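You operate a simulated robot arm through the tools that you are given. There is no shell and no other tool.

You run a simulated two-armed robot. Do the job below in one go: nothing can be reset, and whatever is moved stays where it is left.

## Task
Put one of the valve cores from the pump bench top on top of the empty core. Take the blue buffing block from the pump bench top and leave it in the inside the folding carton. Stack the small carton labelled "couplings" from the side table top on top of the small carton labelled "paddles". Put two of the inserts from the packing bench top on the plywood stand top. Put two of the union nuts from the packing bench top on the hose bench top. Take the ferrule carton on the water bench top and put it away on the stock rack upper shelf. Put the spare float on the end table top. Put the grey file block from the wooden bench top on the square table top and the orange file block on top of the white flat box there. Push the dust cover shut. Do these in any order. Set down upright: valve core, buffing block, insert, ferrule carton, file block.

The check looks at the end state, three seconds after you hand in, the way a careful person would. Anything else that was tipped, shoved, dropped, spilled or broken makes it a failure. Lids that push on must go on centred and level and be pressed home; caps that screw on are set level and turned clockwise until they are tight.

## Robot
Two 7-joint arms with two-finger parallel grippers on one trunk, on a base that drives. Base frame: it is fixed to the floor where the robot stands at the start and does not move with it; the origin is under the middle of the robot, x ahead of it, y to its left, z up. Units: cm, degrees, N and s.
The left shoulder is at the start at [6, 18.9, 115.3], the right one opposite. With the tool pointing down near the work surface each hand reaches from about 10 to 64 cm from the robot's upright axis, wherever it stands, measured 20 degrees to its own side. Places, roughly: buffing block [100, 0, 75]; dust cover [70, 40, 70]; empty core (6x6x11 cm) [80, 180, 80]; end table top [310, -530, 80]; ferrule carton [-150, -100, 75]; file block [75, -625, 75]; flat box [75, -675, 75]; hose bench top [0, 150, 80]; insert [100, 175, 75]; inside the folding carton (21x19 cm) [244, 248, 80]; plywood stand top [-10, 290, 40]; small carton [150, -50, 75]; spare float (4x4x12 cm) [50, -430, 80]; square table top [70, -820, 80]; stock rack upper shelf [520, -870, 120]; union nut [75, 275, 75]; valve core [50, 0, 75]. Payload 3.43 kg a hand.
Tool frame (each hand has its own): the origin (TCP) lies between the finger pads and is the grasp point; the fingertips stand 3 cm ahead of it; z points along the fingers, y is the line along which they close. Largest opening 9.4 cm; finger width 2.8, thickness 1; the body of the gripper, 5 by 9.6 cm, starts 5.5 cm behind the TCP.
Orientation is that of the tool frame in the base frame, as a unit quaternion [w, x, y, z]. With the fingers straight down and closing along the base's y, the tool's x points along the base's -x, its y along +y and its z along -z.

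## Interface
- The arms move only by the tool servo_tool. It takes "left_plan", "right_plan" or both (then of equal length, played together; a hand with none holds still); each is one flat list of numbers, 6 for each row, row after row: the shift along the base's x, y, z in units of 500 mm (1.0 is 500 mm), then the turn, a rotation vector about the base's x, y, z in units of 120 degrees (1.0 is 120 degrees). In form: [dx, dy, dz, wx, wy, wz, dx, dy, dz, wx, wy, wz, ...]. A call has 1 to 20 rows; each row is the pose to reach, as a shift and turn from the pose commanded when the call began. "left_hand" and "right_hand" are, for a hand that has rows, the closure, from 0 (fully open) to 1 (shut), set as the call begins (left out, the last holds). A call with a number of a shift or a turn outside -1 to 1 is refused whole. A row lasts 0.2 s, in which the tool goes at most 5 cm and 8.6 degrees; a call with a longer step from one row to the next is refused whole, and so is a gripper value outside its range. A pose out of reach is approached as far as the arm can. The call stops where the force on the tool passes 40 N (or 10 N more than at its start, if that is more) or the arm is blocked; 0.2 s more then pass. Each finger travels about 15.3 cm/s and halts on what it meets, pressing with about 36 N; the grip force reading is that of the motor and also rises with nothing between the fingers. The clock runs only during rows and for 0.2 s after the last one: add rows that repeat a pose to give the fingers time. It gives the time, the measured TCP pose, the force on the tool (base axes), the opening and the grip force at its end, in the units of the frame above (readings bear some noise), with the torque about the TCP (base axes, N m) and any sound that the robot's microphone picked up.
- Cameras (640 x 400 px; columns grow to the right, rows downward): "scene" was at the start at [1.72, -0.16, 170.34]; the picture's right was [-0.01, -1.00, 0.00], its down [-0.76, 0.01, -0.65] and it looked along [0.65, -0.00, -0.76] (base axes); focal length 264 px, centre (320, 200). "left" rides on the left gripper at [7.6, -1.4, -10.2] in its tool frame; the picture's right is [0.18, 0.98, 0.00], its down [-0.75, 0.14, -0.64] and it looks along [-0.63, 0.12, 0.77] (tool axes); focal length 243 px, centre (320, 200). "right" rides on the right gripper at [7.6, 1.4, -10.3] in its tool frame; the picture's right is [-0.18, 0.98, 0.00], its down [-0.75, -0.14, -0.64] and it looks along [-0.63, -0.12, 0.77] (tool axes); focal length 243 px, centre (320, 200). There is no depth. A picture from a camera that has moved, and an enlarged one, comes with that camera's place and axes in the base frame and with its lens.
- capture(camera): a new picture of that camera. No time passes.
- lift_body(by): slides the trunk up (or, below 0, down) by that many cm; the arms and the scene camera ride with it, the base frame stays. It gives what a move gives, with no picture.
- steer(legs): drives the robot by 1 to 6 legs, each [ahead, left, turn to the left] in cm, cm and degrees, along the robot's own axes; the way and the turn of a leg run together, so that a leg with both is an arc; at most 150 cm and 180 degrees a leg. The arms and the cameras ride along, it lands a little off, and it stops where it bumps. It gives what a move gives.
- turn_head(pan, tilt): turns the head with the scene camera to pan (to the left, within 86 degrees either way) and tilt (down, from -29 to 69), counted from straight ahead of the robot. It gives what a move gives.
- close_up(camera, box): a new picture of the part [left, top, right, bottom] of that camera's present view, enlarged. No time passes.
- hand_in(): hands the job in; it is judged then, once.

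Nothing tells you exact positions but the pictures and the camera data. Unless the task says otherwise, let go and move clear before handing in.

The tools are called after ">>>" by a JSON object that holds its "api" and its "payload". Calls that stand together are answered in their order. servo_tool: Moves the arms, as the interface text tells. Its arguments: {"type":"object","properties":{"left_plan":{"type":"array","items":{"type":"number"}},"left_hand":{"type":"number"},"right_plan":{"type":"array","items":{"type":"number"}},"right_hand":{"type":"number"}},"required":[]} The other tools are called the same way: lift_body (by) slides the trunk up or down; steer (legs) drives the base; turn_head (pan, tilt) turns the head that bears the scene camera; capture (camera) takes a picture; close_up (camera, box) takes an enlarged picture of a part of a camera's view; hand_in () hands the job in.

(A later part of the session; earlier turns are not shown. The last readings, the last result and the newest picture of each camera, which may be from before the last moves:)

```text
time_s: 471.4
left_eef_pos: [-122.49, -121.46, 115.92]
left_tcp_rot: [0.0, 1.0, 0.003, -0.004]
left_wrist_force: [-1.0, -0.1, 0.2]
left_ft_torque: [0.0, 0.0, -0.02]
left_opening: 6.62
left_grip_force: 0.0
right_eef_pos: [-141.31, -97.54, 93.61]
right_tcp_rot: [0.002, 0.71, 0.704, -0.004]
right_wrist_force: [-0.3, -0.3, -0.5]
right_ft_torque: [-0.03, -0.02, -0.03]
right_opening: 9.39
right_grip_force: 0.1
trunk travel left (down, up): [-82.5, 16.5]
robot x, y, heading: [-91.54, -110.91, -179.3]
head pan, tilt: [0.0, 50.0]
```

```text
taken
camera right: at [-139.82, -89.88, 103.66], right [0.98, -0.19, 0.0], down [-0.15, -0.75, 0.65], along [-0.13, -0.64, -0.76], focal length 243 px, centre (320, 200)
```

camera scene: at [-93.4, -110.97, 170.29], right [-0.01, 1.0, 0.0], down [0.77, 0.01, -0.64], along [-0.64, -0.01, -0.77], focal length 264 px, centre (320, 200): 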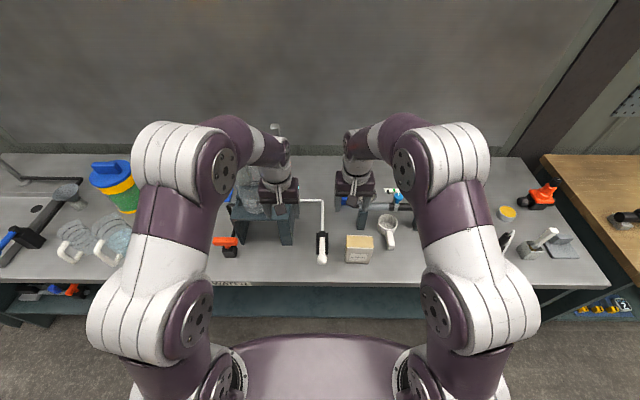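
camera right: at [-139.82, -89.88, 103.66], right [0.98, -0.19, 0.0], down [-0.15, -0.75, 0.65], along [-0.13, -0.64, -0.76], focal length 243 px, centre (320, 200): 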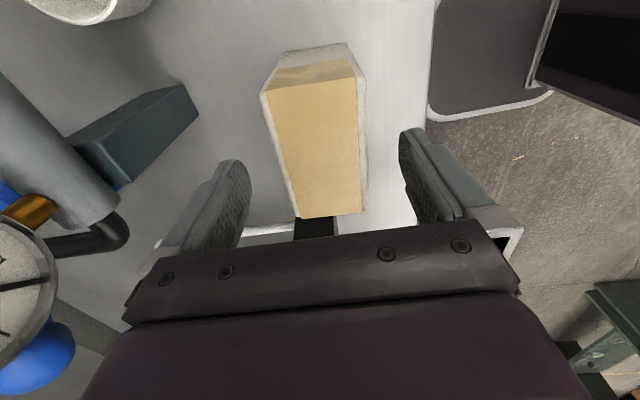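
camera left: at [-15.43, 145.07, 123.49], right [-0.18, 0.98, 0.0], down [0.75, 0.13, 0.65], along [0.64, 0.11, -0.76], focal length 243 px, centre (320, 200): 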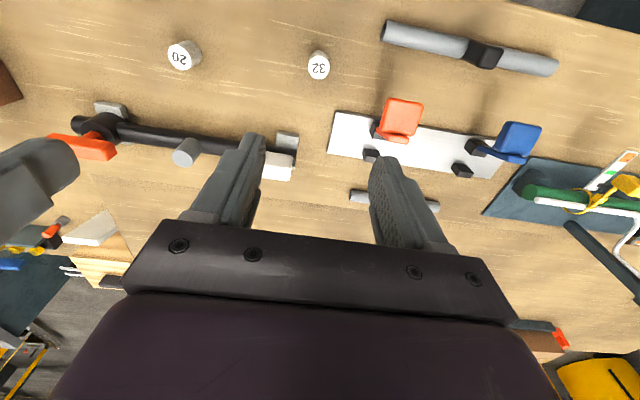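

>>> {"api": "servo_tool", "payload": {"right_plan": [0, 0, -0.07, 0, 0, 0, 0, 0, -0.14, 0, 0, 0, 0, 0, -0.14, 0, 0, 0]}}

>>> {"api": "servo_tool", "payload": {"right_plan": [0, 0, 0, 0, 0, 0, 0, 0, 0, 0, 0, 0, 0, 0, 0, 0, 0, 0, 0, 0, 0.04, 0, 0, 0, 0, 0, 0.12, 0, 0, 0, 0, 0, 0.2, 0, 0, 0, 0.02, 0, 0.29, 0, 0, 0, 0.06, 0, 0.37, 0, 0, 0, 0.12, 0, 0.44, 0, 0, 0, 0.2, 0, 0.49, 0, 0, 0], "right_hand": 1}}

>>> {"api": "capture", "payload": {"camera": "right"}}

>>> {"api": "capture", "payload": {"camera": "scene"}}

```text
time_s: 472.2
left_eef_pos: [-122.27, -121.45, 116.08]
left_tcp_rot: [0.001, 1.0, 0.002, -0.005]
left_wrist_force: [0.3, 0.6, 1.3]
left_ft_torque: [-0.01, 0.03, 0.0]
left_opening: 6.59
left_grip_force: 0.0
right_eef_pos: [-141.33, -97.59, 86.41]
right_tcp_rot: [0.003, 0.711, 0.703, -0.003]
right_wrist_force: [0.3, 0.0, 0.0]
right_ft_torque: [0.01, 0.03, 0.01]
right_opening: 9.39
right_grip_force: 0.1
trunk travel left (down, up): [-82.5, 16.5]
robot x, y, heading: [-91.46, -110.67, -179.3]
head pan, tilt: [0.0, 50.0]
```

```text
time_s: 474.4
left_eef_pos: [-122.26, -121.58, 116.05]
left_tcp_rot: [0.0, 1.0, 0.003, -0.006]
left_wrist_force: [0.3, 1.0, 0.4]
left_ft_torque: [0.01, 0.05, -0.01]
left_opening: 6.57
left_grip_force: 0.1
right_eef_pos: [-130.88, -97.44, 110.91]
right_tcp_rot: [0.002, 0.71, 0.704, -0.004]
right_wrist_force: [0.9, -0.1, -3.1]
right_ft_torque: [0.0, 0.05, 0.03]
right_opening: 5.91
right_grip_force: 36.5
trunk travel left (down, up): [-82.5, 16.5]
robot x, y, heading: [-91.76, -110.76, -179.6]
head pan, tilt: [0.0, 50.0]
```

```text
taken
camera right: at [-129.48, -89.69, 121.01], right [0.98, -0.19, 0.0], down [-0.15, -0.75, 0.65], along [-0.13, -0.64, -0.76], focal length 243 px, centre (320, 200)
```

right: 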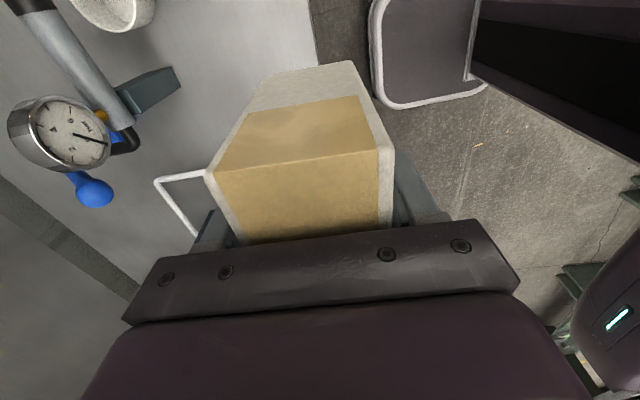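

```text
taken
camera scene: at [-93.08, -110.99, 170.29], right [-0.01, 1.0, 0.0], down [0.76, 0.01, -0.64], along [-0.64, -0.01, -0.76], focal length 264 px, centre (320, 200)
```

scene: 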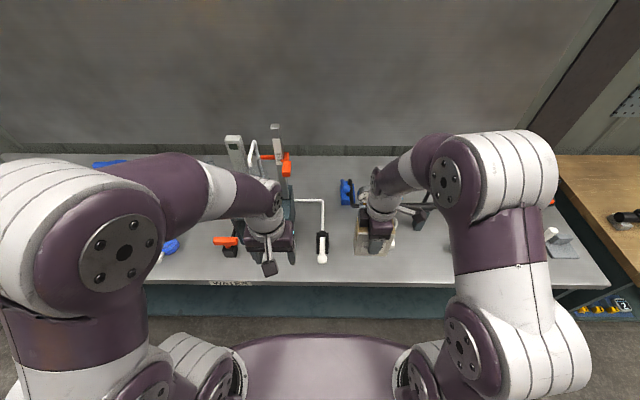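

The ferrule carton is held. Next I'll head south along the aisle towards the spare float.

>>> {"api": "steer", "payload": {"legs": [[-40, 0, 0], [0, 0, 90], [130, 0, 0]]}}

>>> {"api": "turn_head", "payload": {"pan": 0, "tilt": 25}}

>>> {"api": "capture", "payload": {"camera": "scene"}}

```text
time_s: 486.8
left_eef_pos: [-43.64, -271.72, 116.04]
left_tcp_rot: [0.004, 0.717, 0.697, -0.003]
left_wrist_force: [0.8, 1.2, -0.4]
left_ft_torque: [0.03, 0.01, -0.02]
left_opening: 6.6
left_grip_force: 0.1
right_eef_pos: [-68.2, -279.77, 110.76]
right_tcp_rot: [0.004, 0.021, 1.0, 0.0]
right_wrist_force: [-0.1, 0.5, -2.9]
right_ft_torque: [-0.03, 0.02, -0.02]
right_opening: 5.89
right_grip_force: 36.1
trunk travel left (down, up): [-82.5, 16.5]
robot x, y, heading: [-53.26, -240.6, -91.2]
head pan, tilt: [0.0, 50.0]
```

```text
time_s: 487.7
left_eef_pos: [-43.64, -271.71, 116.04]
left_tcp_rot: [0.005, 0.717, 0.697, -0.003]
left_wrist_force: [0.4, -0.7, -0.5]
left_ft_torque: [0.0, 0.01, 0.02]
left_opening: 6.59
left_grip_force: 0.1
right_eef_pos: [-68.19, -279.71, 110.8]
right_tcp_rot: [0.004, 0.021, 1.0, 0.001]
right_wrist_force: [0.3, 0.3, -2.6]
right_ft_torque: [0.0, -0.01, -0.01]
right_opening: 5.92
right_grip_force: 35.9
trunk travel left (down, up): [-82.5, 16.5]
robot x, y, heading: [-53.16, -240.51, -91.3]
head pan, tilt: [0.0, 25.0]
```

```text
taken
camera scene: at [-53.39, -243.97, 174.03], right [-1.0, 0.02, 0.0], down [0.01, 0.42, -0.91], along [-0.02, -0.91, -0.42], focal length 264 px, centre (320, 200)
```

scene: 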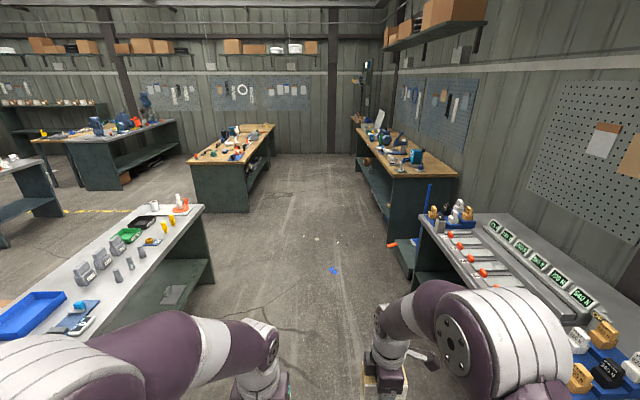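

>>> {"api": "close_up", "payload": {"camera": "scene", "box": [60, 180, 230, 300]}}

>>> {"api": "close_up", "payload": {"camera": "scene", "box": [0, 80, 300, 230]}}

```text
3.33 times, centred on (145, 240) of scene
camera zoom: at [-53.39, -243.97, 174.03], right [-1.0, 0.02, 0.0], down [0.01, 0.42, -0.91], along [-0.02, -0.91, -0.42], focal length 882 px, centre (903, 67)
```

zoom: 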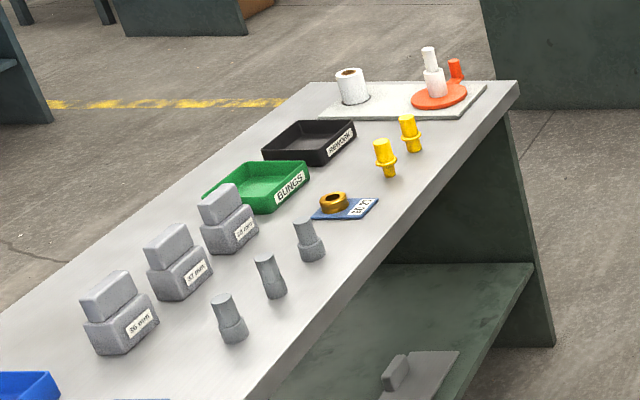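

```text
2.13 times, centred on (150, 155) of scene
camera zoom: at [-53.39, -243.97, 174.03], right [-1.0, 0.02, 0.0], down [0.01, 0.42, -0.91], along [-0.02, -0.91, -0.42], focal length 564 px, centre (683, 296)
```

zoom: 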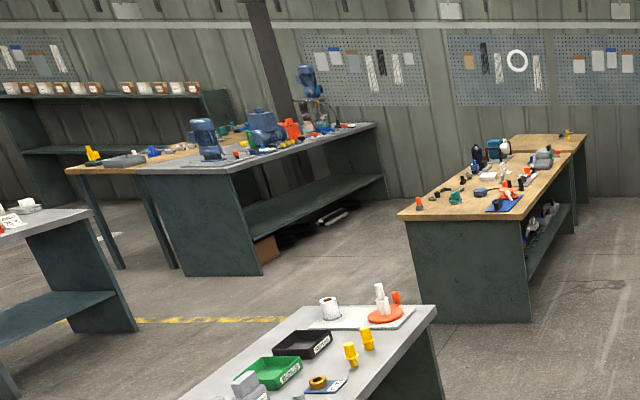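

The spare float is the white stepped piece on the orange disc at about [52, −430]. I'll drive down and face it.

>>> {"api": "steer", "payload": {"legs": [[140, 0, 1.2], [62, 0, 0], [0, 0, 90], [45, 0, 0]]}}

>>> {"api": "turn_head", "payload": {"pan": 0, "tilt": 50}}

>>> {"api": "capture", "payload": {"camera": "scene"}}

>>> {"api": "capture", "payload": {"camera": "left"}}

```text
time_s: 503.9
left_eef_pos: [22.31, -427.13, 115.87]
left_tcp_rot: [0.005, -0.025, 1.0, 0.001]
left_wrist_force: [0.0, 0.6, 0.0]
left_ft_torque: [0.0, 0.03, 0.01]
left_opening: 6.57
left_grip_force: 0.0
right_eef_pos: [32.07, -450.77, 110.9]
right_tcp_rot: [-0.003, 0.719, -0.695, -0.002]
right_wrist_force: [-0.2, -0.3, -2.1]
right_ft_torque: [-0.02, 0.0, -0.01]
right_opening: 5.94
right_grip_force: 36.5
trunk travel left (down, up): [-82.5, 16.5]
robot x, y, heading: [-8.04, -439.23, 3.0]
head pan, tilt: [0.0, 25.0]
```

```text
time_s: 504.8
left_eef_pos: [22.32, -427.03, 116.0]
left_tcp_rot: [0.006, -0.025, 1.0, 0.001]
left_wrist_force: [-0.9, 0.1, -0.3]
left_ft_torque: [-0.01, -0.01, 0.02]
left_opening: 6.58
left_grip_force: 0.1
right_eef_pos: [32.14, -450.77, 110.76]
right_tcp_rot: [-0.003, 0.719, -0.695, -0.003]
right_wrist_force: [0.2, 0.3, -2.4]
right_ft_torque: [0.03, -0.01, 0.01]
right_opening: 5.92
right_grip_force: 35.8
trunk travel left (down, up): [-82.5, 16.5]
robot x, y, heading: [-7.85, -439.19, 3.3]
head pan, tilt: [0.0, 50.0]
```

```text
taken
camera scene: at [-6.25, -439.06, 170.3], right [0.06, -1.0, 0.0], down [-0.76, -0.04, -0.64], along [0.64, 0.04, -0.77], focal length 264 px, centre (320, 200)
```

scene: 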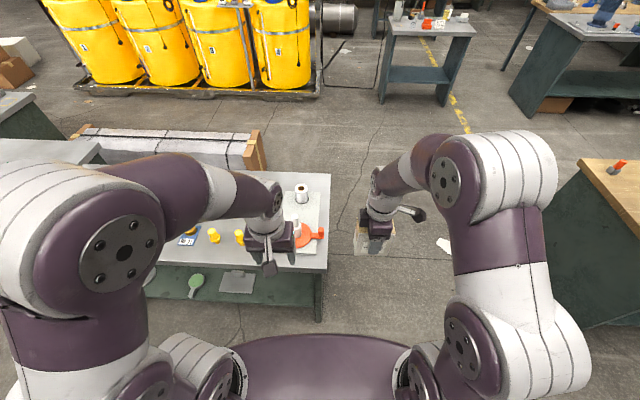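

```text
taken
camera left: at [14.54, -428.87, 126.21], right [-0.23, 0.97, 0.0], down [0.74, 0.18, 0.65], along [0.63, 0.15, -0.76], focal length 243 px, centre (320, 200)
```

left: 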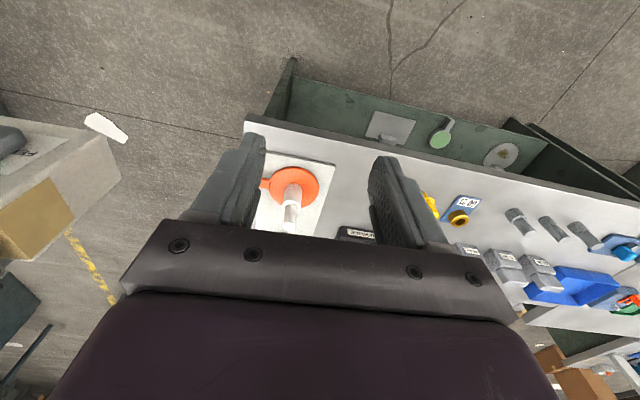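

>>> {"api": "close_up", "payload": {"camera": "left", "box": [230, 110, 390, 240]}}

>>> {"api": "close_up", "payload": {"camera": "scene", "box": [250, 170, 340, 270]}}

>>> {"api": "close_up", "payload": {"camera": "scene", "box": [370, 0, 490, 110]}}

```text
3.08 times, centred on (310, 175) of left
camera zoom: at [14.54, -428.87, 126.21], right [-0.23, 0.97, 0.0], down [0.74, 0.18, 0.65], along [0.63, 0.15, -0.76], focal length 746 px, centre (351, 277)
```

zoom: 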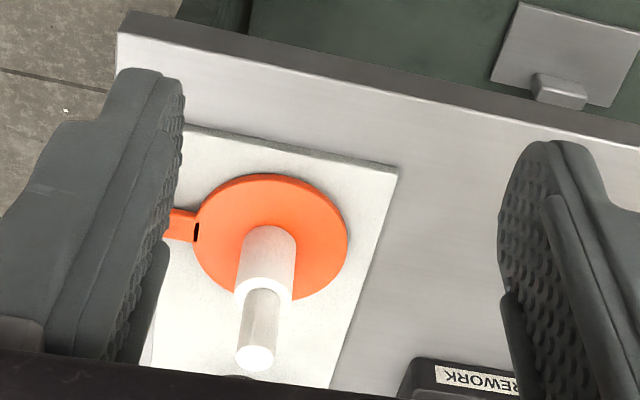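

```text
4.00 times, centred on (295, 220) of scene
camera zoom: at [-6.25, -439.06, 170.3], right [0.06, -1.0, 0.0], down [-0.76, -0.04, -0.64], along [0.64, 0.04, -0.77], focal length 1058 px, centre (420, 120)
```

zoom: 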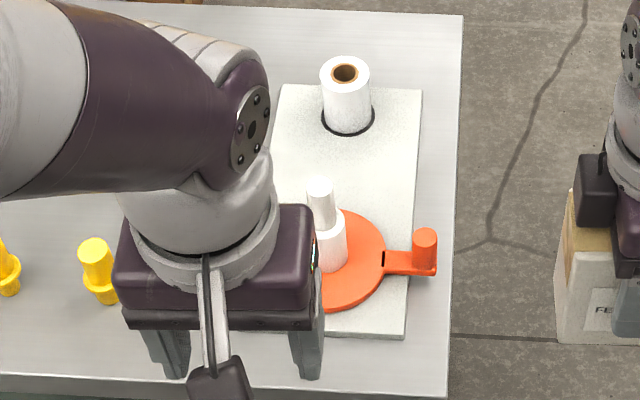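

```text
3.64 times, centred on (430, 55) of scene
camera zoom: at [-6.25, -439.06, 170.3], right [0.06, -1.0, 0.0], down [-0.76, -0.04, -0.64], along [0.64, 0.04, -0.77], focal length 962 px, centre (-80, 727)
```

zoom: 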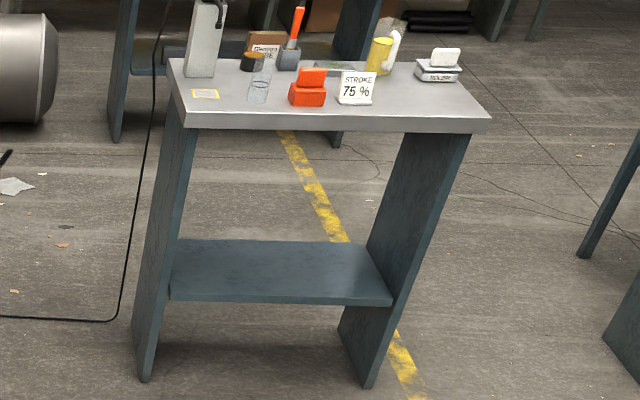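

The float stands on an orange disc at about [48.2, −427]. I'll edge closer and lower the left hand over it.

>>> {"api": "steer", "payload": {"legs": [[14, -2, -3.2]]}}

>>> {"api": "servo_tool", "payload": {"left_plan": [0.03, 0.02, -0.01, 0, 0, 0, 0.06, 0.04, -0.02, 0, 0, 0, 0.09, 0.05, -0.03, 0, 0, 0], "left_hand": 0.2}}

>>> {"api": "capture", "payload": {"camera": "left"}}

>>> {"api": "close_up", "payload": {"camera": "scene", "box": [200, 180, 340, 290]}}

```text
time_s: 506.1
left_eef_pos: [36.53, -430.42, 115.91]
left_tcp_rot: [0.006, 0.004, 1.0, 0.001]
left_wrist_force: [0.1, -0.2, -0.3]
left_ft_torque: [0.0, 0.03, -0.05]
left_opening: 6.58
left_grip_force: 0.0
right_eef_pos: [44.98, -454.7, 110.79]
right_tcp_rot: [0.003, -0.699, 0.715, 0.003]
right_wrist_force: [0.5, 0.0, -2.2]
right_ft_torque: [0.02, 0.01, 0.0]
right_opening: 5.92
right_grip_force: 36.5
trunk travel left (down, up): [-82.5, 16.5]
robot x, y, heading: [5.8, -440.71, -0.2]
head pan, tilt: [0.0, 50.0]
```

```text
time_s: 506.9
left_eef_pos: [41.25, -428.01, 114.33]
left_tcp_rot: [0.005, 0.004, 1.0, 0.001]
left_wrist_force: [0.1, -0.4, 0.7]
left_ft_torque: [-0.01, -0.02, 0.0]
left_opening: 7.51
left_grip_force: 0.1
right_eef_pos: [45.29, -454.74, 110.71]
right_tcp_rot: [0.003, -0.699, 0.715, 0.004]
right_wrist_force: [0.4, -0.2, -2.2]
right_ft_torque: [0.0, 0.03, -0.01]
right_opening: 5.92
right_grip_force: 36.1
trunk travel left (down, up): [-82.5, 16.5]
robot x, y, heading: [5.61, -440.66, -0.1]
head pan, tilt: [0.0, 50.0]
```

```text
taken
camera left: at [33.5, -429.37, 124.66], right [-0.18, 0.98, 0.0], down [0.75, 0.13, 0.65], along [0.64, 0.11, -0.76], focal length 243 px, centre (320, 200)
```

left: 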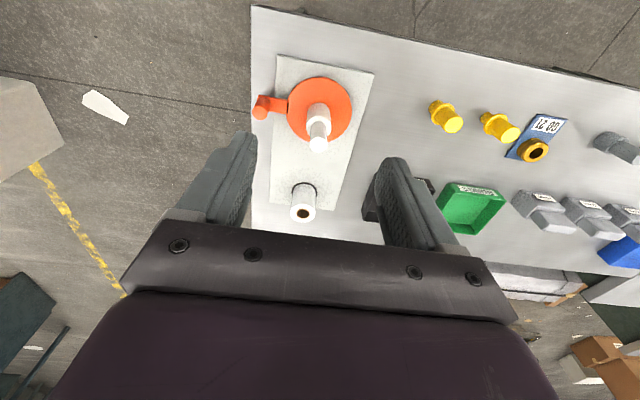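

```text
3.64 times, centred on (270, 235) of scene
camera zoom: at [7.68, -440.78, 170.29], right [0.0, -1.0, 0.0], down [-0.77, 0.0, -0.64], along [0.64, 0.0, -0.77], focal length 962 px, centre (502, 73)
```

zoom: 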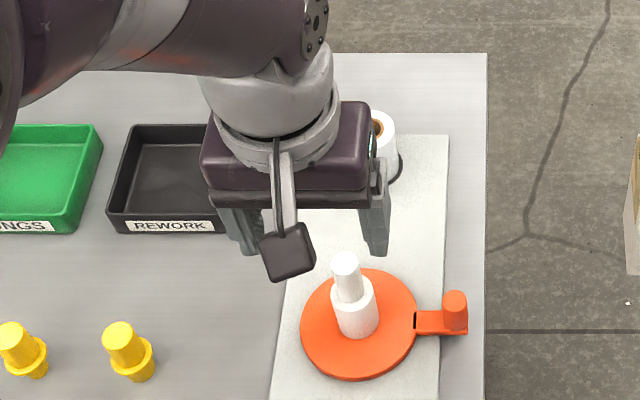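

>>> {"api": "servo_tool", "payload": {"left_plan": [0.06, 0.01, -0.06, 0, 0, 0, 0.12, 0.02, -0.12, 0, 0, 0, 0.159, 0.02, -0.19, 0, 0, 0, 0.159, 0.02, -0.27, 0, 0, 0]}}

>>> {"api": "capture", "payload": {"camera": "left"}}

```text
time_s: 507.9
left_eef_pos: [49.26, -426.97, 101.0]
left_tcp_rot: [0.005, 0.004, 1.0, 0.001]
left_wrist_force: [0.7, -0.4, 0.1]
left_ft_torque: [0.0, 0.0, -0.01]
left_opening: 7.5
left_grip_force: 0.1
right_eef_pos: [45.23, -454.68, 110.69]
right_tcp_rot: [0.004, -0.699, 0.715, 0.004]
right_wrist_force: [0.0, -0.5, -2.9]
right_ft_torque: [-0.03, 0.01, -0.01]
right_opening: 5.92
right_grip_force: 36.2
trunk travel left (down, up): [-82.5, 16.5]
robot x, y, heading: [5.87, -440.76, -0.1]
head pan, tilt: [0.0, 50.0]
```

```text
taken
camera left: at [41.38, -428.3, 111.2], right [-0.18, 0.98, 0.0], down [0.75, 0.13, 0.65], along [0.64, 0.11, -0.76], focal length 243 px, centre (320, 200)
```

left: 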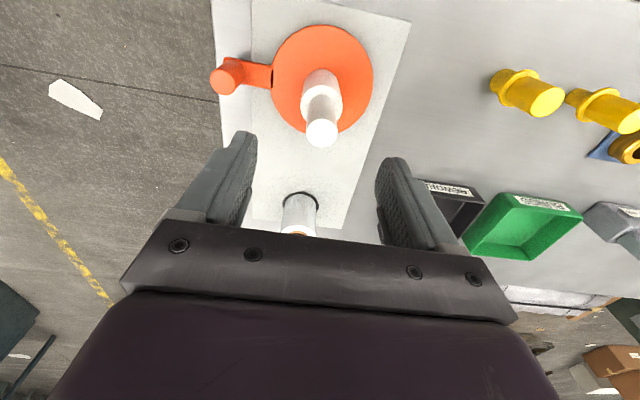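

>>> {"api": "servo_tool", "payload": {"left_plan": [0, 0, -0.08, 0, 0, 0, 0, 0, -0.16, 0, 0, 0, 0, 0, -0.24, 0, 0, 0, 0, 0, -0.286, 0, 0, 0]}}

>>> {"api": "capture", "payload": {"camera": "left"}}

```text
time_s: 508.9
left_eef_pos: [49.43, -426.92, 88.41]
left_tcp_rot: [0.01, 0.004, 1.0, 0.001]
left_wrist_force: [-2.9, 1.1, 14.8]
left_ft_torque: [-0.01, -0.13, 0.0]
left_opening: 7.51
left_grip_force: 0.0
right_eef_pos: [44.93, -454.73, 110.74]
right_tcp_rot: [0.003, -0.699, 0.715, 0.003]
right_wrist_force: [0.0, -0.5, -2.7]
right_ft_torque: [0.02, 0.04, 0.0]
right_opening: 5.93
right_grip_force: 36.3
trunk travel left (down, up): [-82.5, 16.5]
robot x, y, heading: [6.26, -440.73, -0.2]
head pan, tilt: [0.0, 50.0]
stopped in row 4 (left hand): the force on the tool passed its limit at 66 N (the readings are from after the stop); the commanded pose is now the measured one
```

```text
taken
camera left: at [41.43, -428.26, 98.53], right [-0.18, 0.98, 0.0], down [0.74, 0.13, 0.66], along [0.65, 0.11, -0.75], focal length 243 px, centre (320, 200)
```

left: 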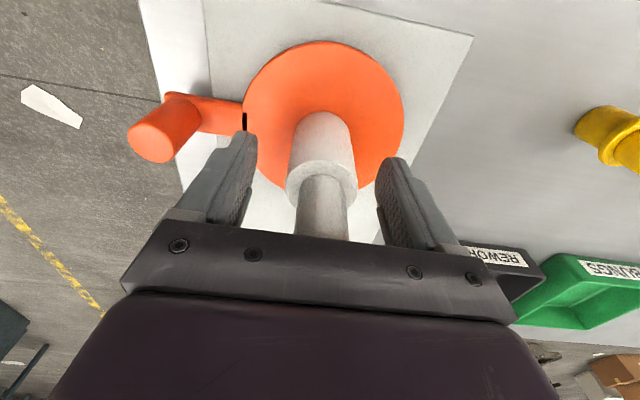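

The float's top met the palm. I'll back up half a centimetre and grip its wide body there.

>>> {"api": "servo_tool", "payload": {"left_plan": [0, 0, 0.008, 0, -0.004, 0, 0, 0, 0.012, 0, -0.006, 0]}}

>>> {"api": "servo_tool", "payload": {"left_plan": [0, 0, 0, 0, 0, 0, 0, 0, 0, 0, 0, 0, 0, 0, 0, 0, 0, 0], "left_hand": 1}}

>>> {"api": "capture", "payload": {"camera": "left"}}

```text
time_s: 509.5
left_eef_pos: [49.57, -426.93, 88.97]
left_tcp_rot: [0.016, 0.004, 1.0, 0.0]
left_wrist_force: [-0.4, 0.0, -0.4]
left_ft_torque: [0.0, -0.02, 0.05]
left_opening: 7.51
left_grip_force: 0.1
right_eef_pos: [45.03, -454.71, 110.79]
right_tcp_rot: [0.004, -0.699, 0.715, 0.003]
right_wrist_force: [0.2, -0.2, -1.8]
right_ft_torque: [-0.02, 0.01, -0.03]
right_opening: 5.91
right_grip_force: 36.1
trunk travel left (down, up): [-82.5, 16.5]
robot x, y, heading: [5.82, -440.46, -0.4]
head pan, tilt: [0.0, 50.0]
```

```text
time_s: 510.3
left_eef_pos: [49.5, -426.81, 88.83]
left_tcp_rot: [0.015, 0.005, 1.0, 0.001]
left_wrist_force: [-0.2, -0.5, 0.7]
left_ft_torque: [-0.05, -0.03, -0.01]
left_opening: 3.86
left_grip_force: 35.7
right_eef_pos: [45.1, -454.77, 110.68]
right_tcp_rot: [0.003, -0.699, 0.715, 0.003]
right_wrist_force: [0.0, 0.0, -1.5]
right_ft_torque: [-0.01, -0.01, -0.02]
right_opening: 5.92
right_grip_force: 35.7
trunk travel left (down, up): [-82.5, 16.5]
robot x, y, heading: [5.35, -440.98, -0.2]
head pan, tilt: [0.0, 50.0]
```

```text
taken
camera left: at [41.5, -428.2, 98.87], right [-0.18, 0.98, 0.0], down [0.74, 0.13, 0.66], along [0.65, 0.11, -0.75], focal length 243 px, centre (320, 200)
```

left: 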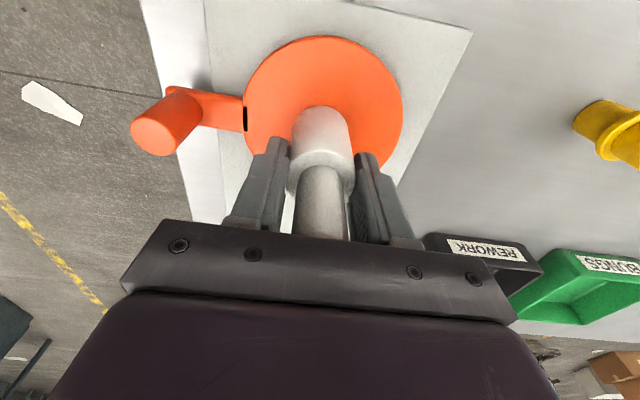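

>>> {"api": "servo_tool", "payload": {"left_plan": [0, 0, 0.03, 0, 0, 0, 0, 0, 0.08, 0, 0, 0, 0, 0, 0.15, 0, 0, 0, 0, 0, 0.24, 0, 0, 0]}}

>>> {"api": "capture", "payload": {"camera": "left"}}

>>> {"api": "close_up", "payload": {"camera": "scene", "box": [200, 180, 340, 290]}}

```text
time_s: 511.3
left_eef_pos: [49.41, -427.07, 100.83]
left_tcp_rot: [0.015, 0.005, 1.0, 0.001]
left_wrist_force: [0.5, 0.2, -0.7]
left_ft_torque: [-0.01, 0.0, 0.02]
left_opening: 3.88
left_grip_force: 35.4
right_eef_pos: [45.15, -454.73, 110.84]
right_tcp_rot: [0.002, -0.699, 0.715, 0.003]
right_wrist_force: [0.3, -1.4, -2.8]
right_ft_torque: [-0.01, -0.04, -0.01]
right_opening: 5.92
right_grip_force: 36.1
trunk travel left (down, up): [-82.5, 16.5]
robot x, y, heading: [5.95, -440.58, -0.0]
head pan, tilt: [0.0, 50.0]
```

```text
taken
camera left: at [41.38, -428.32, 110.83], right [-0.18, 0.98, 0.0], down [0.74, 0.13, 0.66], along [0.65, 0.11, -0.75], focal length 243 px, centre (320, 200)
```

left: 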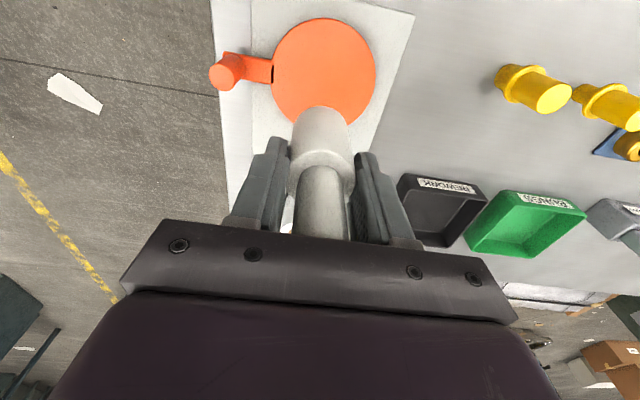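

```text
3.64 times, centred on (270, 235) of scene
camera zoom: at [7.36, -440.77, 170.29], right [0.0, -1.0, 0.0], down [-0.77, 0.0, -0.64], along [0.64, 0.0, -0.77], focal length 962 px, centre (502, 73)
```

zoom: 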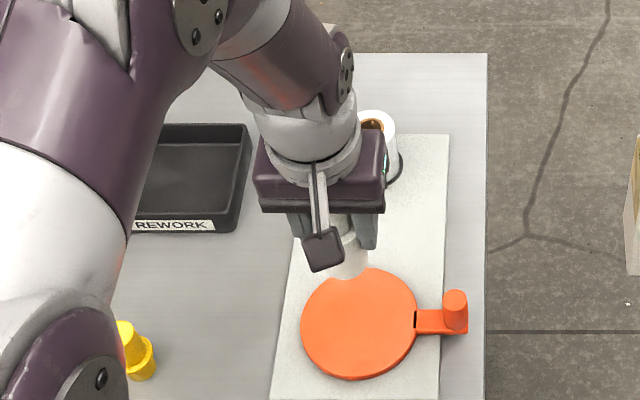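

The float is free of the disc. I'll raise it and drive round the bench end, east to the end table.

>>> {"api": "servo_tool", "payload": {"left_plan": [-0.04, 0, 0.08, 0, 0, 0, -0.1, 0, 0.14, 0, 0, 0, -0.18, 0, 0.18, 0, 0, 0, -0.26, 0, 0.2, 0, 0, 0]}}

>>> {"api": "steer", "payload": {"legs": [[-10, 0, 0], [0, -64, 0.1], [130, 0, 0], [60, 0, 0]]}}

>>> {"api": "turn_head", "payload": {"pan": 0, "tilt": 35}}

>>> {"api": "capture", "payload": {"camera": "scene"}}

```text
time_s: 512.3
left_eef_pos: [36.42, -426.99, 110.85]
left_tcp_rot: [0.016, 0.004, 1.0, 0.001]
left_wrist_force: [-0.7, 0.1, -1.5]
left_ft_torque: [0.01, -0.01, 0.02]
left_opening: 3.9
left_grip_force: 36.3
right_eef_pos: [44.97, -454.59, 110.82]
right_tcp_rot: [0.004, -0.699, 0.715, 0.003]
right_wrist_force: [0.2, -0.1, -1.9]
right_ft_torque: [-0.02, -0.04, 0.01]
right_opening: 5.91
right_grip_force: 36.0
trunk travel left (down, up): [-82.5, 16.5]
robot x, y, heading: [5.87, -440.73, -0.0]
head pan, tilt: [0.0, 50.0]
```

```text
time_s: 525.7
left_eef_pos: [216.59, -490.78, 110.74]
left_tcp_rot: [0.015, 0.002, 1.0, 0.001]
left_wrist_force: [-0.1, -0.3, -1.4]
left_ft_torque: [-0.03, 0.02, -0.01]
left_opening: 3.91
left_grip_force: 35.5
right_eef_pos: [225.2, -518.37, 110.75]
right_tcp_rot: [0.002, -0.7, 0.714, 0.004]
right_wrist_force: [-0.3, -0.6, -2.5]
right_ft_torque: [0.02, 0.0, 0.02]
right_opening: 5.92
right_grip_force: 36.4
trunk travel left (down, up): [-82.5, 16.5]
robot x, y, heading: [185.56, -504.51, 0.2]
head pan, tilt: [0.0, 50.0]
```

```text
time_s: 526.5
left_eef_pos: [216.53, -490.71, 110.78]
left_tcp_rot: [0.015, 0.002, 1.0, 0.001]
left_wrist_force: [0.0, 0.1, -0.6]
left_ft_torque: [-0.01, 0.05, -0.01]
left_opening: 3.89
left_grip_force: 35.9
right_eef_pos: [225.28, -518.31, 110.68]
right_tcp_rot: [0.003, -0.701, 0.713, 0.003]
right_wrist_force: [0.5, -0.5, -1.8]
right_ft_torque: [-0.01, -0.01, -0.02]
right_opening: 5.9
right_grip_force: 35.7
trunk travel left (down, up): [-82.5, 16.5]
robot x, y, heading: [185.81, -504.75, 0.2]
head pan, tilt: [0.0, 35.0]
```

```text
taken
camera scene: at [188.73, -504.59, 172.46], right [0.0, -1.0, 0.0], down [-0.57, 0.0, -0.82], along [0.82, 0.0, -0.57], focal length 264 px, centre (320, 200)
```

scene: 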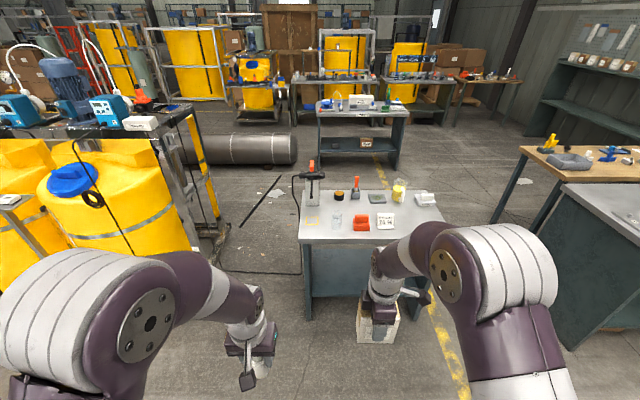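

>>> {"api": "steer", "payload": {"legs": [[0, -64, 0], [64, 0, 0]]}}

>>> {"api": "turn_head", "payload": {"pan": 0, "tilt": 50}}

>>> {"api": "capture", "payload": {"camera": "scene"}}

>>> {"api": "capture", "payload": {"camera": "left"}}

```text
time_s: 533.2
left_eef_pos: [279.92, -555.51, 110.73]
left_tcp_rot: [0.015, 0.005, 1.0, 0.0]
left_wrist_force: [0.5, -0.3, -1.3]
left_ft_torque: [-0.01, 0.0, 0.04]
left_opening: 3.85
left_grip_force: 35.6
right_eef_pos: [288.46, -583.31, 110.78]
right_tcp_rot: [0.003, -0.699, 0.715, 0.003]
right_wrist_force: [0.3, -0.5, -2.2]
right_ft_torque: [0.0, 0.03, 0.0]
right_opening: 5.9
right_grip_force: 36.4
trunk travel left (down, up): [-82.5, 16.5]
robot x, y, heading: [249.42, -569.46, -0.2]
head pan, tilt: [0.0, 35.0]
```

```text
time_s: 534.0
left_eef_pos: [280.02, -555.57, 110.81]
left_tcp_rot: [0.015, 0.004, 1.0, 0.0]
left_wrist_force: [0.1, 1.0, -1.3]
left_ft_torque: [0.02, -0.02, -0.02]
left_opening: 3.89
left_grip_force: 36.0
right_eef_pos: [288.6, -583.29, 110.75]
right_tcp_rot: [0.002, -0.698, 0.716, 0.003]
right_wrist_force: [-0.1, -0.8, -2.6]
right_ft_torque: [0.05, -0.01, 0.0]
right_opening: 5.88
right_grip_force: 36.1
trunk travel left (down, up): [-82.5, 16.5]
robot x, y, heading: [249.35, -569.32, -0.1]
head pan, tilt: [0.0, 50.0]
```

```text
taken
camera scene: at [250.99, -569.32, 170.3], right [0.0, -1.0, 0.0], down [-0.77, 0.0, -0.64], along [0.64, 0.0, -0.77], focal length 264 px, centre (320, 200)
```

scene: 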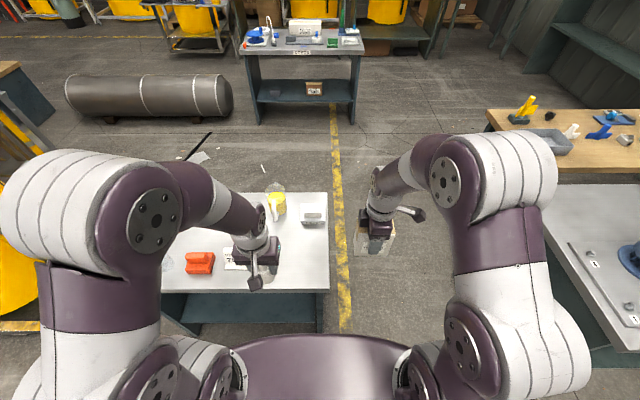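

```text
taken
camera left: at [271.98, -556.88, 120.78], right [-0.17, 0.98, 0.0], down [0.74, 0.13, 0.66], along [0.65, 0.11, -0.75], focal length 243 px, centre (320, 200)
```

left: 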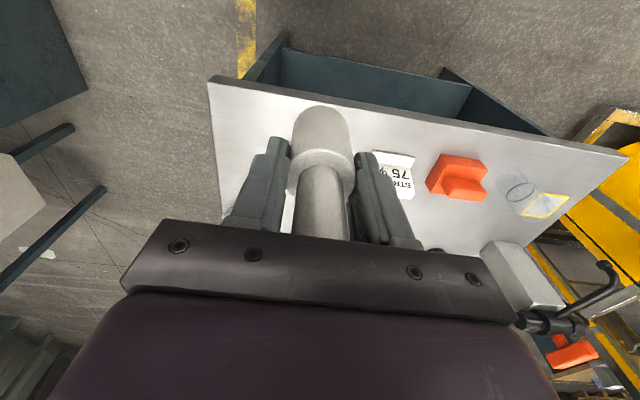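

>>> {"api": "servo_tool", "payload": {"left_plan": [0.08, 0, -0.03, 0, 0, 0, 0.16, -0.01, -0.07, 0, 0, 0, 0.24, -0.02, -0.11, 0, 0, 0, 0.32, -0.02, -0.15, 0, 0, 0, 0.36, -0.02, -0.22, 0, 0, 0, 0.36, -0.02, -0.3, 0, 0, 0, 0.36, -0.02, -0.38, 0, 0, 0, 0.36, -0.02, -0.42, 0, 0, 0]}}

>>> {"api": "capture", "payload": {"camera": "left"}}

>>> {"api": "capture", "payload": {"camera": "scene"}}

```text
time_s: 535.8
left_eef_pos: [298.08, -556.58, 89.73]
left_tcp_rot: [0.014, 0.005, 1.0, 0.0]
left_wrist_force: [0.0, 0.2, -1.8]
left_ft_torque: [-0.06, 0.0, 0.02]
left_opening: 3.86
left_grip_force: 36.3
right_eef_pos: [288.6, -583.27, 110.67]
right_tcp_rot: [0.003, -0.698, 0.716, 0.003]
right_wrist_force: [-0.4, 0.0, -2.3]
right_ft_torque: [0.01, -0.02, 0.01]
right_opening: 5.89
right_grip_force: 35.5
trunk travel left (down, up): [-82.5, 16.5]
robot x, y, heading: [249.3, -569.19, -0.1]
head pan, tilt: [0.0, 50.0]
```

```text
taken
camera left: at [290.02, -557.87, 99.69], right [-0.17, 0.98, 0.0], down [0.74, 0.13, 0.66], along [0.66, 0.11, -0.75], focal length 243 px, centre (320, 200)
```

left: 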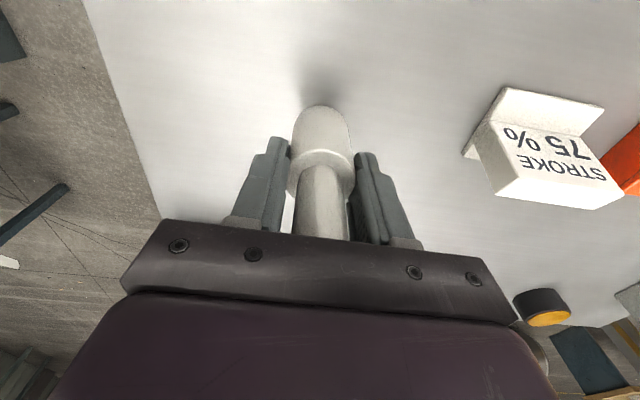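

```text
taken
camera scene: at [250.98, -569.33, 170.3], right [0.0, -1.0, 0.0], down [-0.77, 0.0, -0.64], along [0.64, 0.0, -0.77], focal length 264 px, centre (320, 200)
```

scene: 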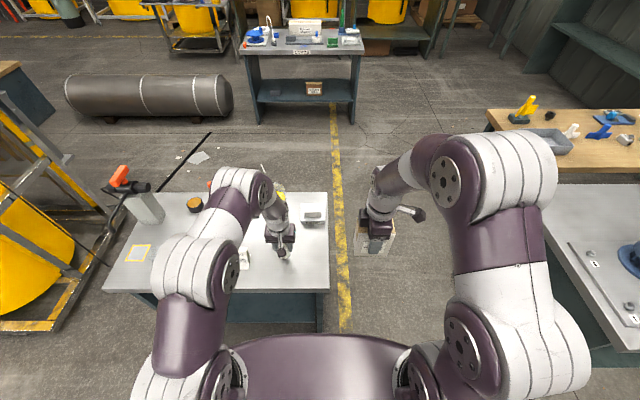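

>>> {"api": "servo_tool", "payload": {"left_plan": [0, 0, -0.008, 0, 0, 0, 0, 0, -0.016, 0, 0, 0, 0, 0, -0.024, 0, 0, 0, 0, 0, -0.03, 0, 0, 0]}}

>>> {"api": "servo_tool", "payload": {"left_plan": [0, 0, -0.006, 0, 0, 0, 0, 0, -0.012, 0, 0, 0, 0, 0, -0.018, 0, 0, 0]}}

```text
time_s: 536.8
left_eef_pos: [298.15, -556.49, 88.28]
left_tcp_rot: [0.015, 0.005, 1.0, 0.0]
left_wrist_force: [-0.1, -0.2, -1.2]
left_ft_torque: [0.02, 0.0, 0.01]
left_opening: 3.91
left_grip_force: 36.5
right_eef_pos: [288.6, -583.41, 110.68]
right_tcp_rot: [0.004, -0.698, 0.716, 0.002]
right_wrist_force: [0.7, -0.2, -2.4]
right_ft_torque: [0.01, -0.03, -0.01]
right_opening: 5.89
right_grip_force: 35.6
trunk travel left (down, up): [-82.5, 16.5]
robot x, y, heading: [249.12, -569.05, -0.0]
head pan, tilt: [0.0, 50.0]
```

```text
time_s: 537.6
left_eef_pos: [298.02, -556.52, 87.31]
left_tcp_rot: [0.015, 0.005, 1.0, 0.0]
left_wrist_force: [-0.6, 0.0, -1.1]
left_ft_torque: [0.01, -0.01, 0.0]
left_opening: 3.87
left_grip_force: 36.4
right_eef_pos: [288.47, -583.22, 110.8]
right_tcp_rot: [0.003, -0.698, 0.716, 0.003]
right_wrist_force: [1.3, 0.6, -1.6]
right_ft_torque: [0.0, 0.01, 0.06]
right_opening: 5.89
right_grip_force: 35.8
trunk travel left (down, up): [-82.5, 16.5]
robot x, y, heading: [249.19, -569.51, -0.1]
head pan, tilt: [0.0, 50.0]
```

>>> {"api": "servo_tool", "payload": {"left_plan": [0, 0, -0.006, 0, 0, 0, 0, 0, -0.012, 0, 0, 0, 0, 0, -0.018, 0, 0, 0]}}

>>> {"api": "servo_tool", "payload": {"left_plan": [0, 0, -0.006, 0, 0, 0, 0, 0, -0.012, 0, 0, 0]}}

```text
time_s: 538.4
left_eef_pos: [298.12, -556.65, 86.51]
left_tcp_rot: [0.017, 0.004, 1.0, 0.0]
left_wrist_force: [0.5, 0.6, 9.6]
left_ft_torque: [-0.03, 0.17, -0.01]
left_opening: 3.87
left_grip_force: 35.9
right_eef_pos: [288.43, -583.38, 110.86]
right_tcp_rot: [0.003, -0.698, 0.716, 0.004]
right_wrist_force: [0.0, 0.6, -3.0]
right_ft_torque: [0.03, 0.02, 0.0]
right_opening: 5.92
right_grip_force: 36.0
trunk travel left (down, up): [-82.5, 16.5]
robot x, y, heading: [249.41, -569.1, 0.0]
head pan, tilt: [0.0, 50.0]
```

```text
time_s: 538.9
left_eef_pos: [298.28, -556.6, 86.55]
left_tcp_rot: [0.019, 0.004, 1.0, 0.0]
left_wrist_force: [-10.4, 3.5, 30.5]
left_ft_torque: [0.31, 0.78, 0.05]
left_opening: 3.84
left_grip_force: 36.1
right_eef_pos: [288.35, -583.25, 110.82]
right_tcp_rot: [0.003, -0.699, 0.715, 0.003]
right_wrist_force: [1.0, 0.0, -3.1]
right_ft_torque: [-0.03, 0.01, 0.0]
right_opening: 5.9
right_grip_force: 36.2
trunk travel left (down, up): [-82.5, 16.5]
robot x, y, heading: [249.21, -569.14, -0.5]
head pan, tilt: [0.0, 50.0]
stopped in row 2 (left hand): the force on the tool passed its limit at 44 N (the readings are from after the stop); the commanded pose is now the measured one
```

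>>> {"api": "servo_tool", "payload": {"left_plan": [0, 0, 0.002, 0, 0.002, 0, 0, 0, 0.003, 0, 0.004, 0]}}

>>> {"api": "servo_tool", "payload": {"left_plan": [0, 0, 0, 0, 0, 0, 0, 0, 0, 0, 0, 0], "left_hand": 0.5}}

>>> {"api": "capture", "payload": {"camera": "left"}}

```text
time_s: 539.5
left_eef_pos: [298.31, -556.58, 86.46]
left_tcp_rot: [0.017, 0.004, 1.0, 0.0]
left_wrist_force: [0.0, 5.1, 23.1]
left_ft_torque: [0.36, -0.28, 0.01]
left_opening: 3.85
left_grip_force: 36.3
right_eef_pos: [288.34, -583.25, 110.93]
right_tcp_rot: [0.003, -0.699, 0.715, 0.002]
right_wrist_force: [-0.4, -0.6, -2.0]
right_ft_torque: [0.03, -0.01, 0.0]
right_opening: 5.91
right_grip_force: 36.4
trunk travel left (down, up): [-82.5, 16.5]
robot x, y, heading: [249.17, -569.03, -0.3]
head pan, tilt: [0.0, 50.0]
```

```text
time_s: 540.1
left_eef_pos: [298.33, -556.57, 86.11]
left_tcp_rot: [0.013, 0.003, 1.0, 0.0]
left_wrist_force: [0.6, 0.3, 0.0]
left_ft_torque: [0.04, 0.0, -0.01]
left_opening: 4.71
left_grip_force: 0.0
right_eef_pos: [288.81, -583.24, 110.72]
right_tcp_rot: [0.002, -0.699, 0.715, 0.004]
right_wrist_force: [-0.3, 1.0, -2.8]
right_ft_torque: [0.0, 0.03, 0.0]
right_opening: 5.92
right_grip_force: 36.1
trunk travel left (down, up): [-82.5, 16.5]
robot x, y, heading: [249.37, -569.14, -0.2]
head pan, tilt: [0.0, 50.0]
```

```text
taken
camera left: at [290.25, -557.92, 96.23], right [-0.17, 0.98, 0.0], down [0.74, 0.13, 0.66], along [0.65, 0.11, -0.75], focal length 243 px, centre (320, 200)
```

left: 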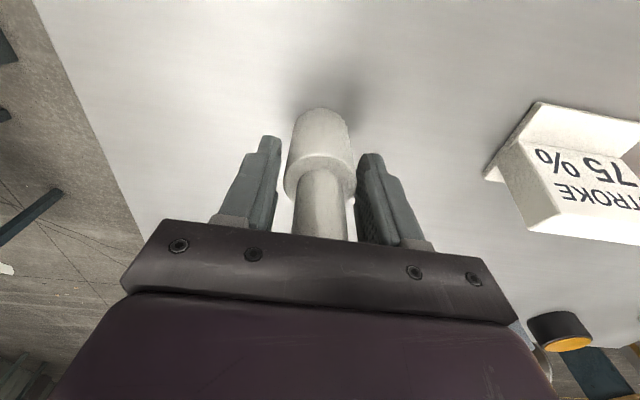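

>>> {"api": "servo_tool", "payload": {"left_plan": [0, 0, 0.004, 0, 0, 0, 0, 0, 0.008, 0, 0, 0, 0, 0, 0.05, 0, 0, 0, 0, 0, 0.12, 0, 0, 0, 0, 0, 0.2, 0, 0, 0, 0, 0, 0.29, 0, 0, 0, 0, 0, 0.38, 0, 0, 0, 0, 0, 0.46, 0, 0, 0], "left_hand": 0.3}}

>>> {"api": "capture", "payload": {"camera": "left"}}

>>> {"api": "capture", "payload": {"camera": "scene"}}

```text
time_s: 541.9
left_eef_pos: [298.6, -556.68, 109.55]
left_tcp_rot: [0.015, 0.004, 1.0, 0.0]
left_wrist_force: [-0.6, -0.2, 0.6]
left_ft_torque: [0.0, -0.03, 0.02]
left_opening: 6.6
left_grip_force: 0.0
right_eef_pos: [288.34, -583.46, 110.78]
right_tcp_rot: [0.003, -0.698, 0.716, 0.003]
right_wrist_force: [-0.7, -0.5, -3.1]
right_ft_torque: [-0.01, -0.03, -0.04]
right_opening: 5.91
right_grip_force: 36.4
trunk travel left (down, up): [-82.5, 16.5]
robot x, y, heading: [249.28, -569.03, -0.2]
head pan, tilt: [0.0, 50.0]
```

```text
taken
camera left: at [290.51, -557.95, 119.57], right [-0.17, 0.98, 0.0], down [0.74, 0.13, 0.66], along [0.65, 0.11, -0.75], focal length 243 px, centre (320, 200)
```

left: 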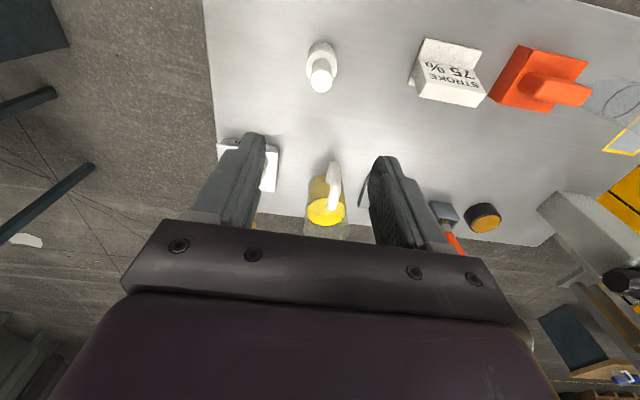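

```text
taken
camera scene: at [250.82, -569.34, 170.29], right [0.0, -1.0, 0.0], down [-0.77, 0.0, -0.64], along [0.64, 0.0, -0.77], focal length 264 px, centre (320, 200)
```

scene: 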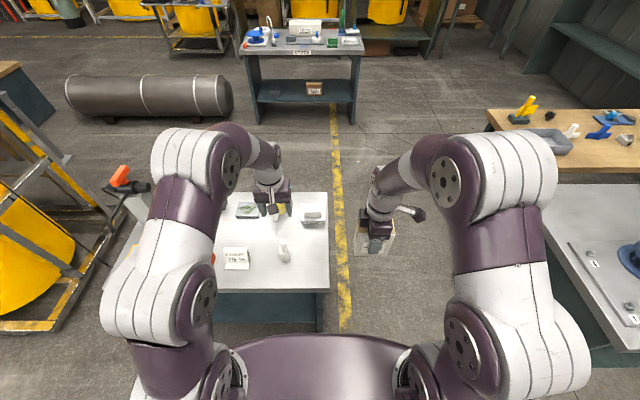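

The float stands on the end table. Now I'll look towards the stock rack to the south-east.

>>> {"api": "turn_head", "payload": {"pan": -50, "tilt": 15}}

>>> {"api": "capture", "payload": {"camera": "scene"}}

>>> {"api": "close_up", "payload": {"camera": "scene", "box": [200, 100, 460, 280]}}

```text
time_s: 543.1
left_eef_pos: [298.59, -556.61, 109.23]
left_tcp_rot: [0.014, 0.004, 1.0, 0.001]
left_wrist_force: [0.1, -0.6, 0.9]
left_ft_torque: [0.0, -0.02, -0.02]
left_opening: 6.61
left_grip_force: 0.1
right_eef_pos: [288.5, -583.3, 110.6]
right_tcp_rot: [0.004, -0.699, 0.715, 0.003]
right_wrist_force: [0.7, -0.2, -2.4]
right_ft_torque: [0.01, -0.01, 0.04]
right_opening: 5.9
right_grip_force: 36.3
trunk travel left (down, up): [-82.5, 16.5]
robot x, y, heading: [249.33, -569.17, -0.2]
head pan, tilt: [-50.0, 15.0]
```

```text
taken
camera scene: at [249.21, -576.47, 175.66], right [-0.77, -0.64, 0.0], down [-0.17, 0.2, -0.97], along [0.62, -0.74, -0.26], focal length 264 px, centre (320, 200)
```

scene: 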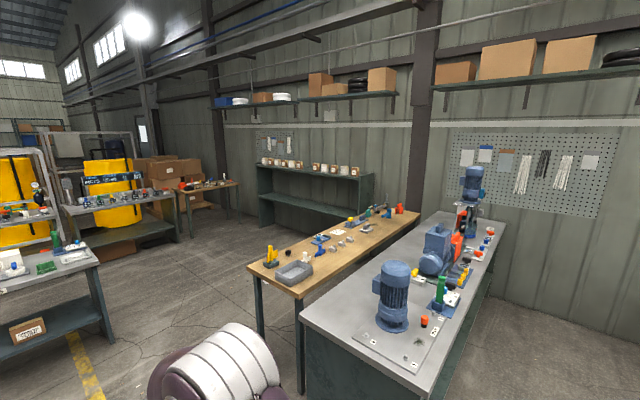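

```text
2.22 times, centred on (330, 190) of scene
camera zoom: at [249.21, -576.47, 175.66], right [-0.77, -0.64, 0.0], down [-0.17, 0.2, -0.97], along [0.62, -0.74, -0.26], focal length 588 px, centre (298, 222)
```

zoom: 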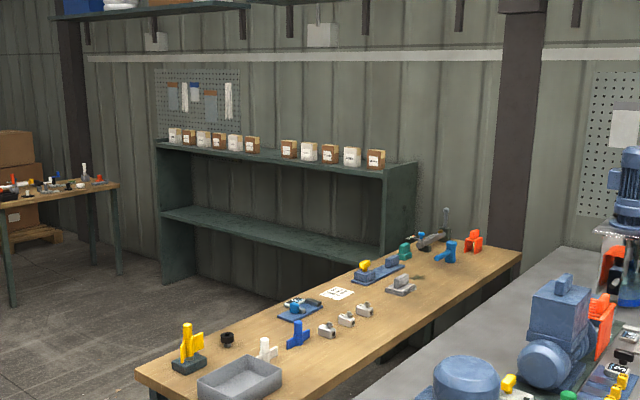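

The stock rack stands along the south wall. Its open upper shelf holds a row of small cartons with free space. I'll slim the arms and drive round to it.

>>> {"api": "servo_tool", "payload": {"right_plan": [0.06, -0.01, 0.03, 0, 0, 0, 0.12, -0.01, 0.06, 0, 0, 0, 0.18, -0.01, 0.1, 0, 0, 0, 0.24, -0.01, 0.12, 0, 0, 0, 0.3, -0.01, 0.12, 0, 0, 0], "left_plan": [0.02, 0, 0.03, 0, 0, 0, 0.04, 0, 0.06, 0, 0, 0, 0.06, 0, 0.1, 0, 0, 0, 0.08, 0, 0.12, 0, 0, 0, 0.1, 0, 0.12, 0, 0, 0]}}

>>> {"api": "steer", "payload": {"legs": [[-15, 0, 0], [0, -53, 0.2], [130, 0, 0]]}}

>>> {"api": "turn_head", "payload": {"pan": -20, "tilt": 30}}

>>> {"api": "capture", "payload": {"camera": "scene"}}

```text
time_s: 544.3
left_eef_pos: [303.1, -556.65, 115.11]
left_tcp_rot: [0.013, 0.004, 1.0, 0.0]
left_wrist_force: [0.1, -0.5, -0.3]
left_ft_torque: [0.03, 0.0, -0.01]
left_opening: 6.56
left_grip_force: 0.1
left hand out of reach, approached as far as the arm can: row 5
right_eef_pos: [301.95, -583.91, 114.76]
right_tcp_rot: [0.002, -0.699, 0.715, 0.004]
right_wrist_force: [1.2, -0.1, -2.5]
right_ft_torque: [0.02, 0.02, -0.01]
right_opening: 5.89
right_grip_force: 36.1
right hand out of reach, approached as far as the arm can: row 4, 5
trunk travel left (down, up): [-82.5, 16.5]
robot x, y, heading: [249.01, -569.29, -0.4]
head pan, tilt: [-50.0, 15.0]
```

```text
time_s: 554.5
left_eef_pos: [418.33, -613.3, 114.99]
left_tcp_rot: [0.014, 0.017, 1.0, 0.0]
left_wrist_force: [-0.8, 0.0, 0.1]
left_ft_torque: [0.0, 0.01, -0.02]
left_opening: 6.57
left_grip_force: 0.0
right_eef_pos: [416.61, -640.4, 114.78]
right_tcp_rot: [0.004, -0.689, 0.724, 0.002]
right_wrist_force: [-0.1, 0.3, -1.6]
right_ft_torque: [-0.03, -0.01, -0.02]
right_opening: 5.93
right_grip_force: 36.0
trunk travel left (down, up): [-82.5, 16.5]
robot x, y, heading: [364.11, -624.71, -1.5]
head pan, tilt: [-50.0, 15.0]
```

```text
time_s: 555.4
left_eef_pos: [418.33, -613.31, 115.03]
left_tcp_rot: [0.013, 0.017, 1.0, -0.001]
left_wrist_force: [-0.2, -1.0, 0.0]
left_ft_torque: [0.0, 0.01, -0.04]
left_opening: 6.58
left_grip_force: 0.0
right_eef_pos: [416.53, -640.54, 114.8]
right_tcp_rot: [0.004, -0.69, 0.724, 0.002]
right_wrist_force: [-0.8, -0.2, -3.5]
right_ft_torque: [0.0, -0.06, 0.0]
right_opening: 5.9
right_grip_force: 36.3
trunk travel left (down, up): [-82.5, 16.5]
robot x, y, heading: [364.05, -624.73, -1.5]
head pan, tilt: [-20.0, 30.0]
```

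```text
taken
camera scene: at [366.7, -627.9, 173.25], right [-0.37, -0.93, 0.0], down [-0.46, 0.18, -0.87], along [0.81, -0.32, -0.5], focal length 264 px, centre (320, 200)
```

scene: 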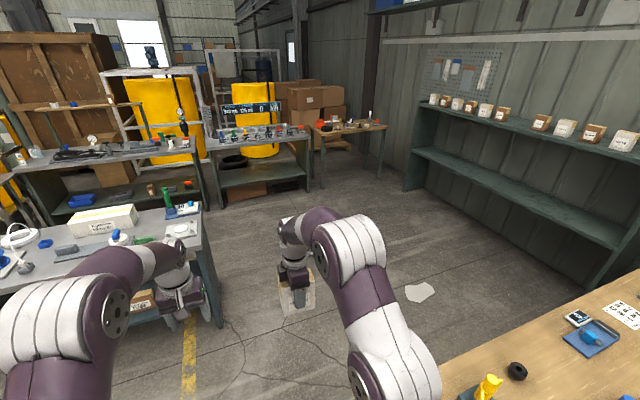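

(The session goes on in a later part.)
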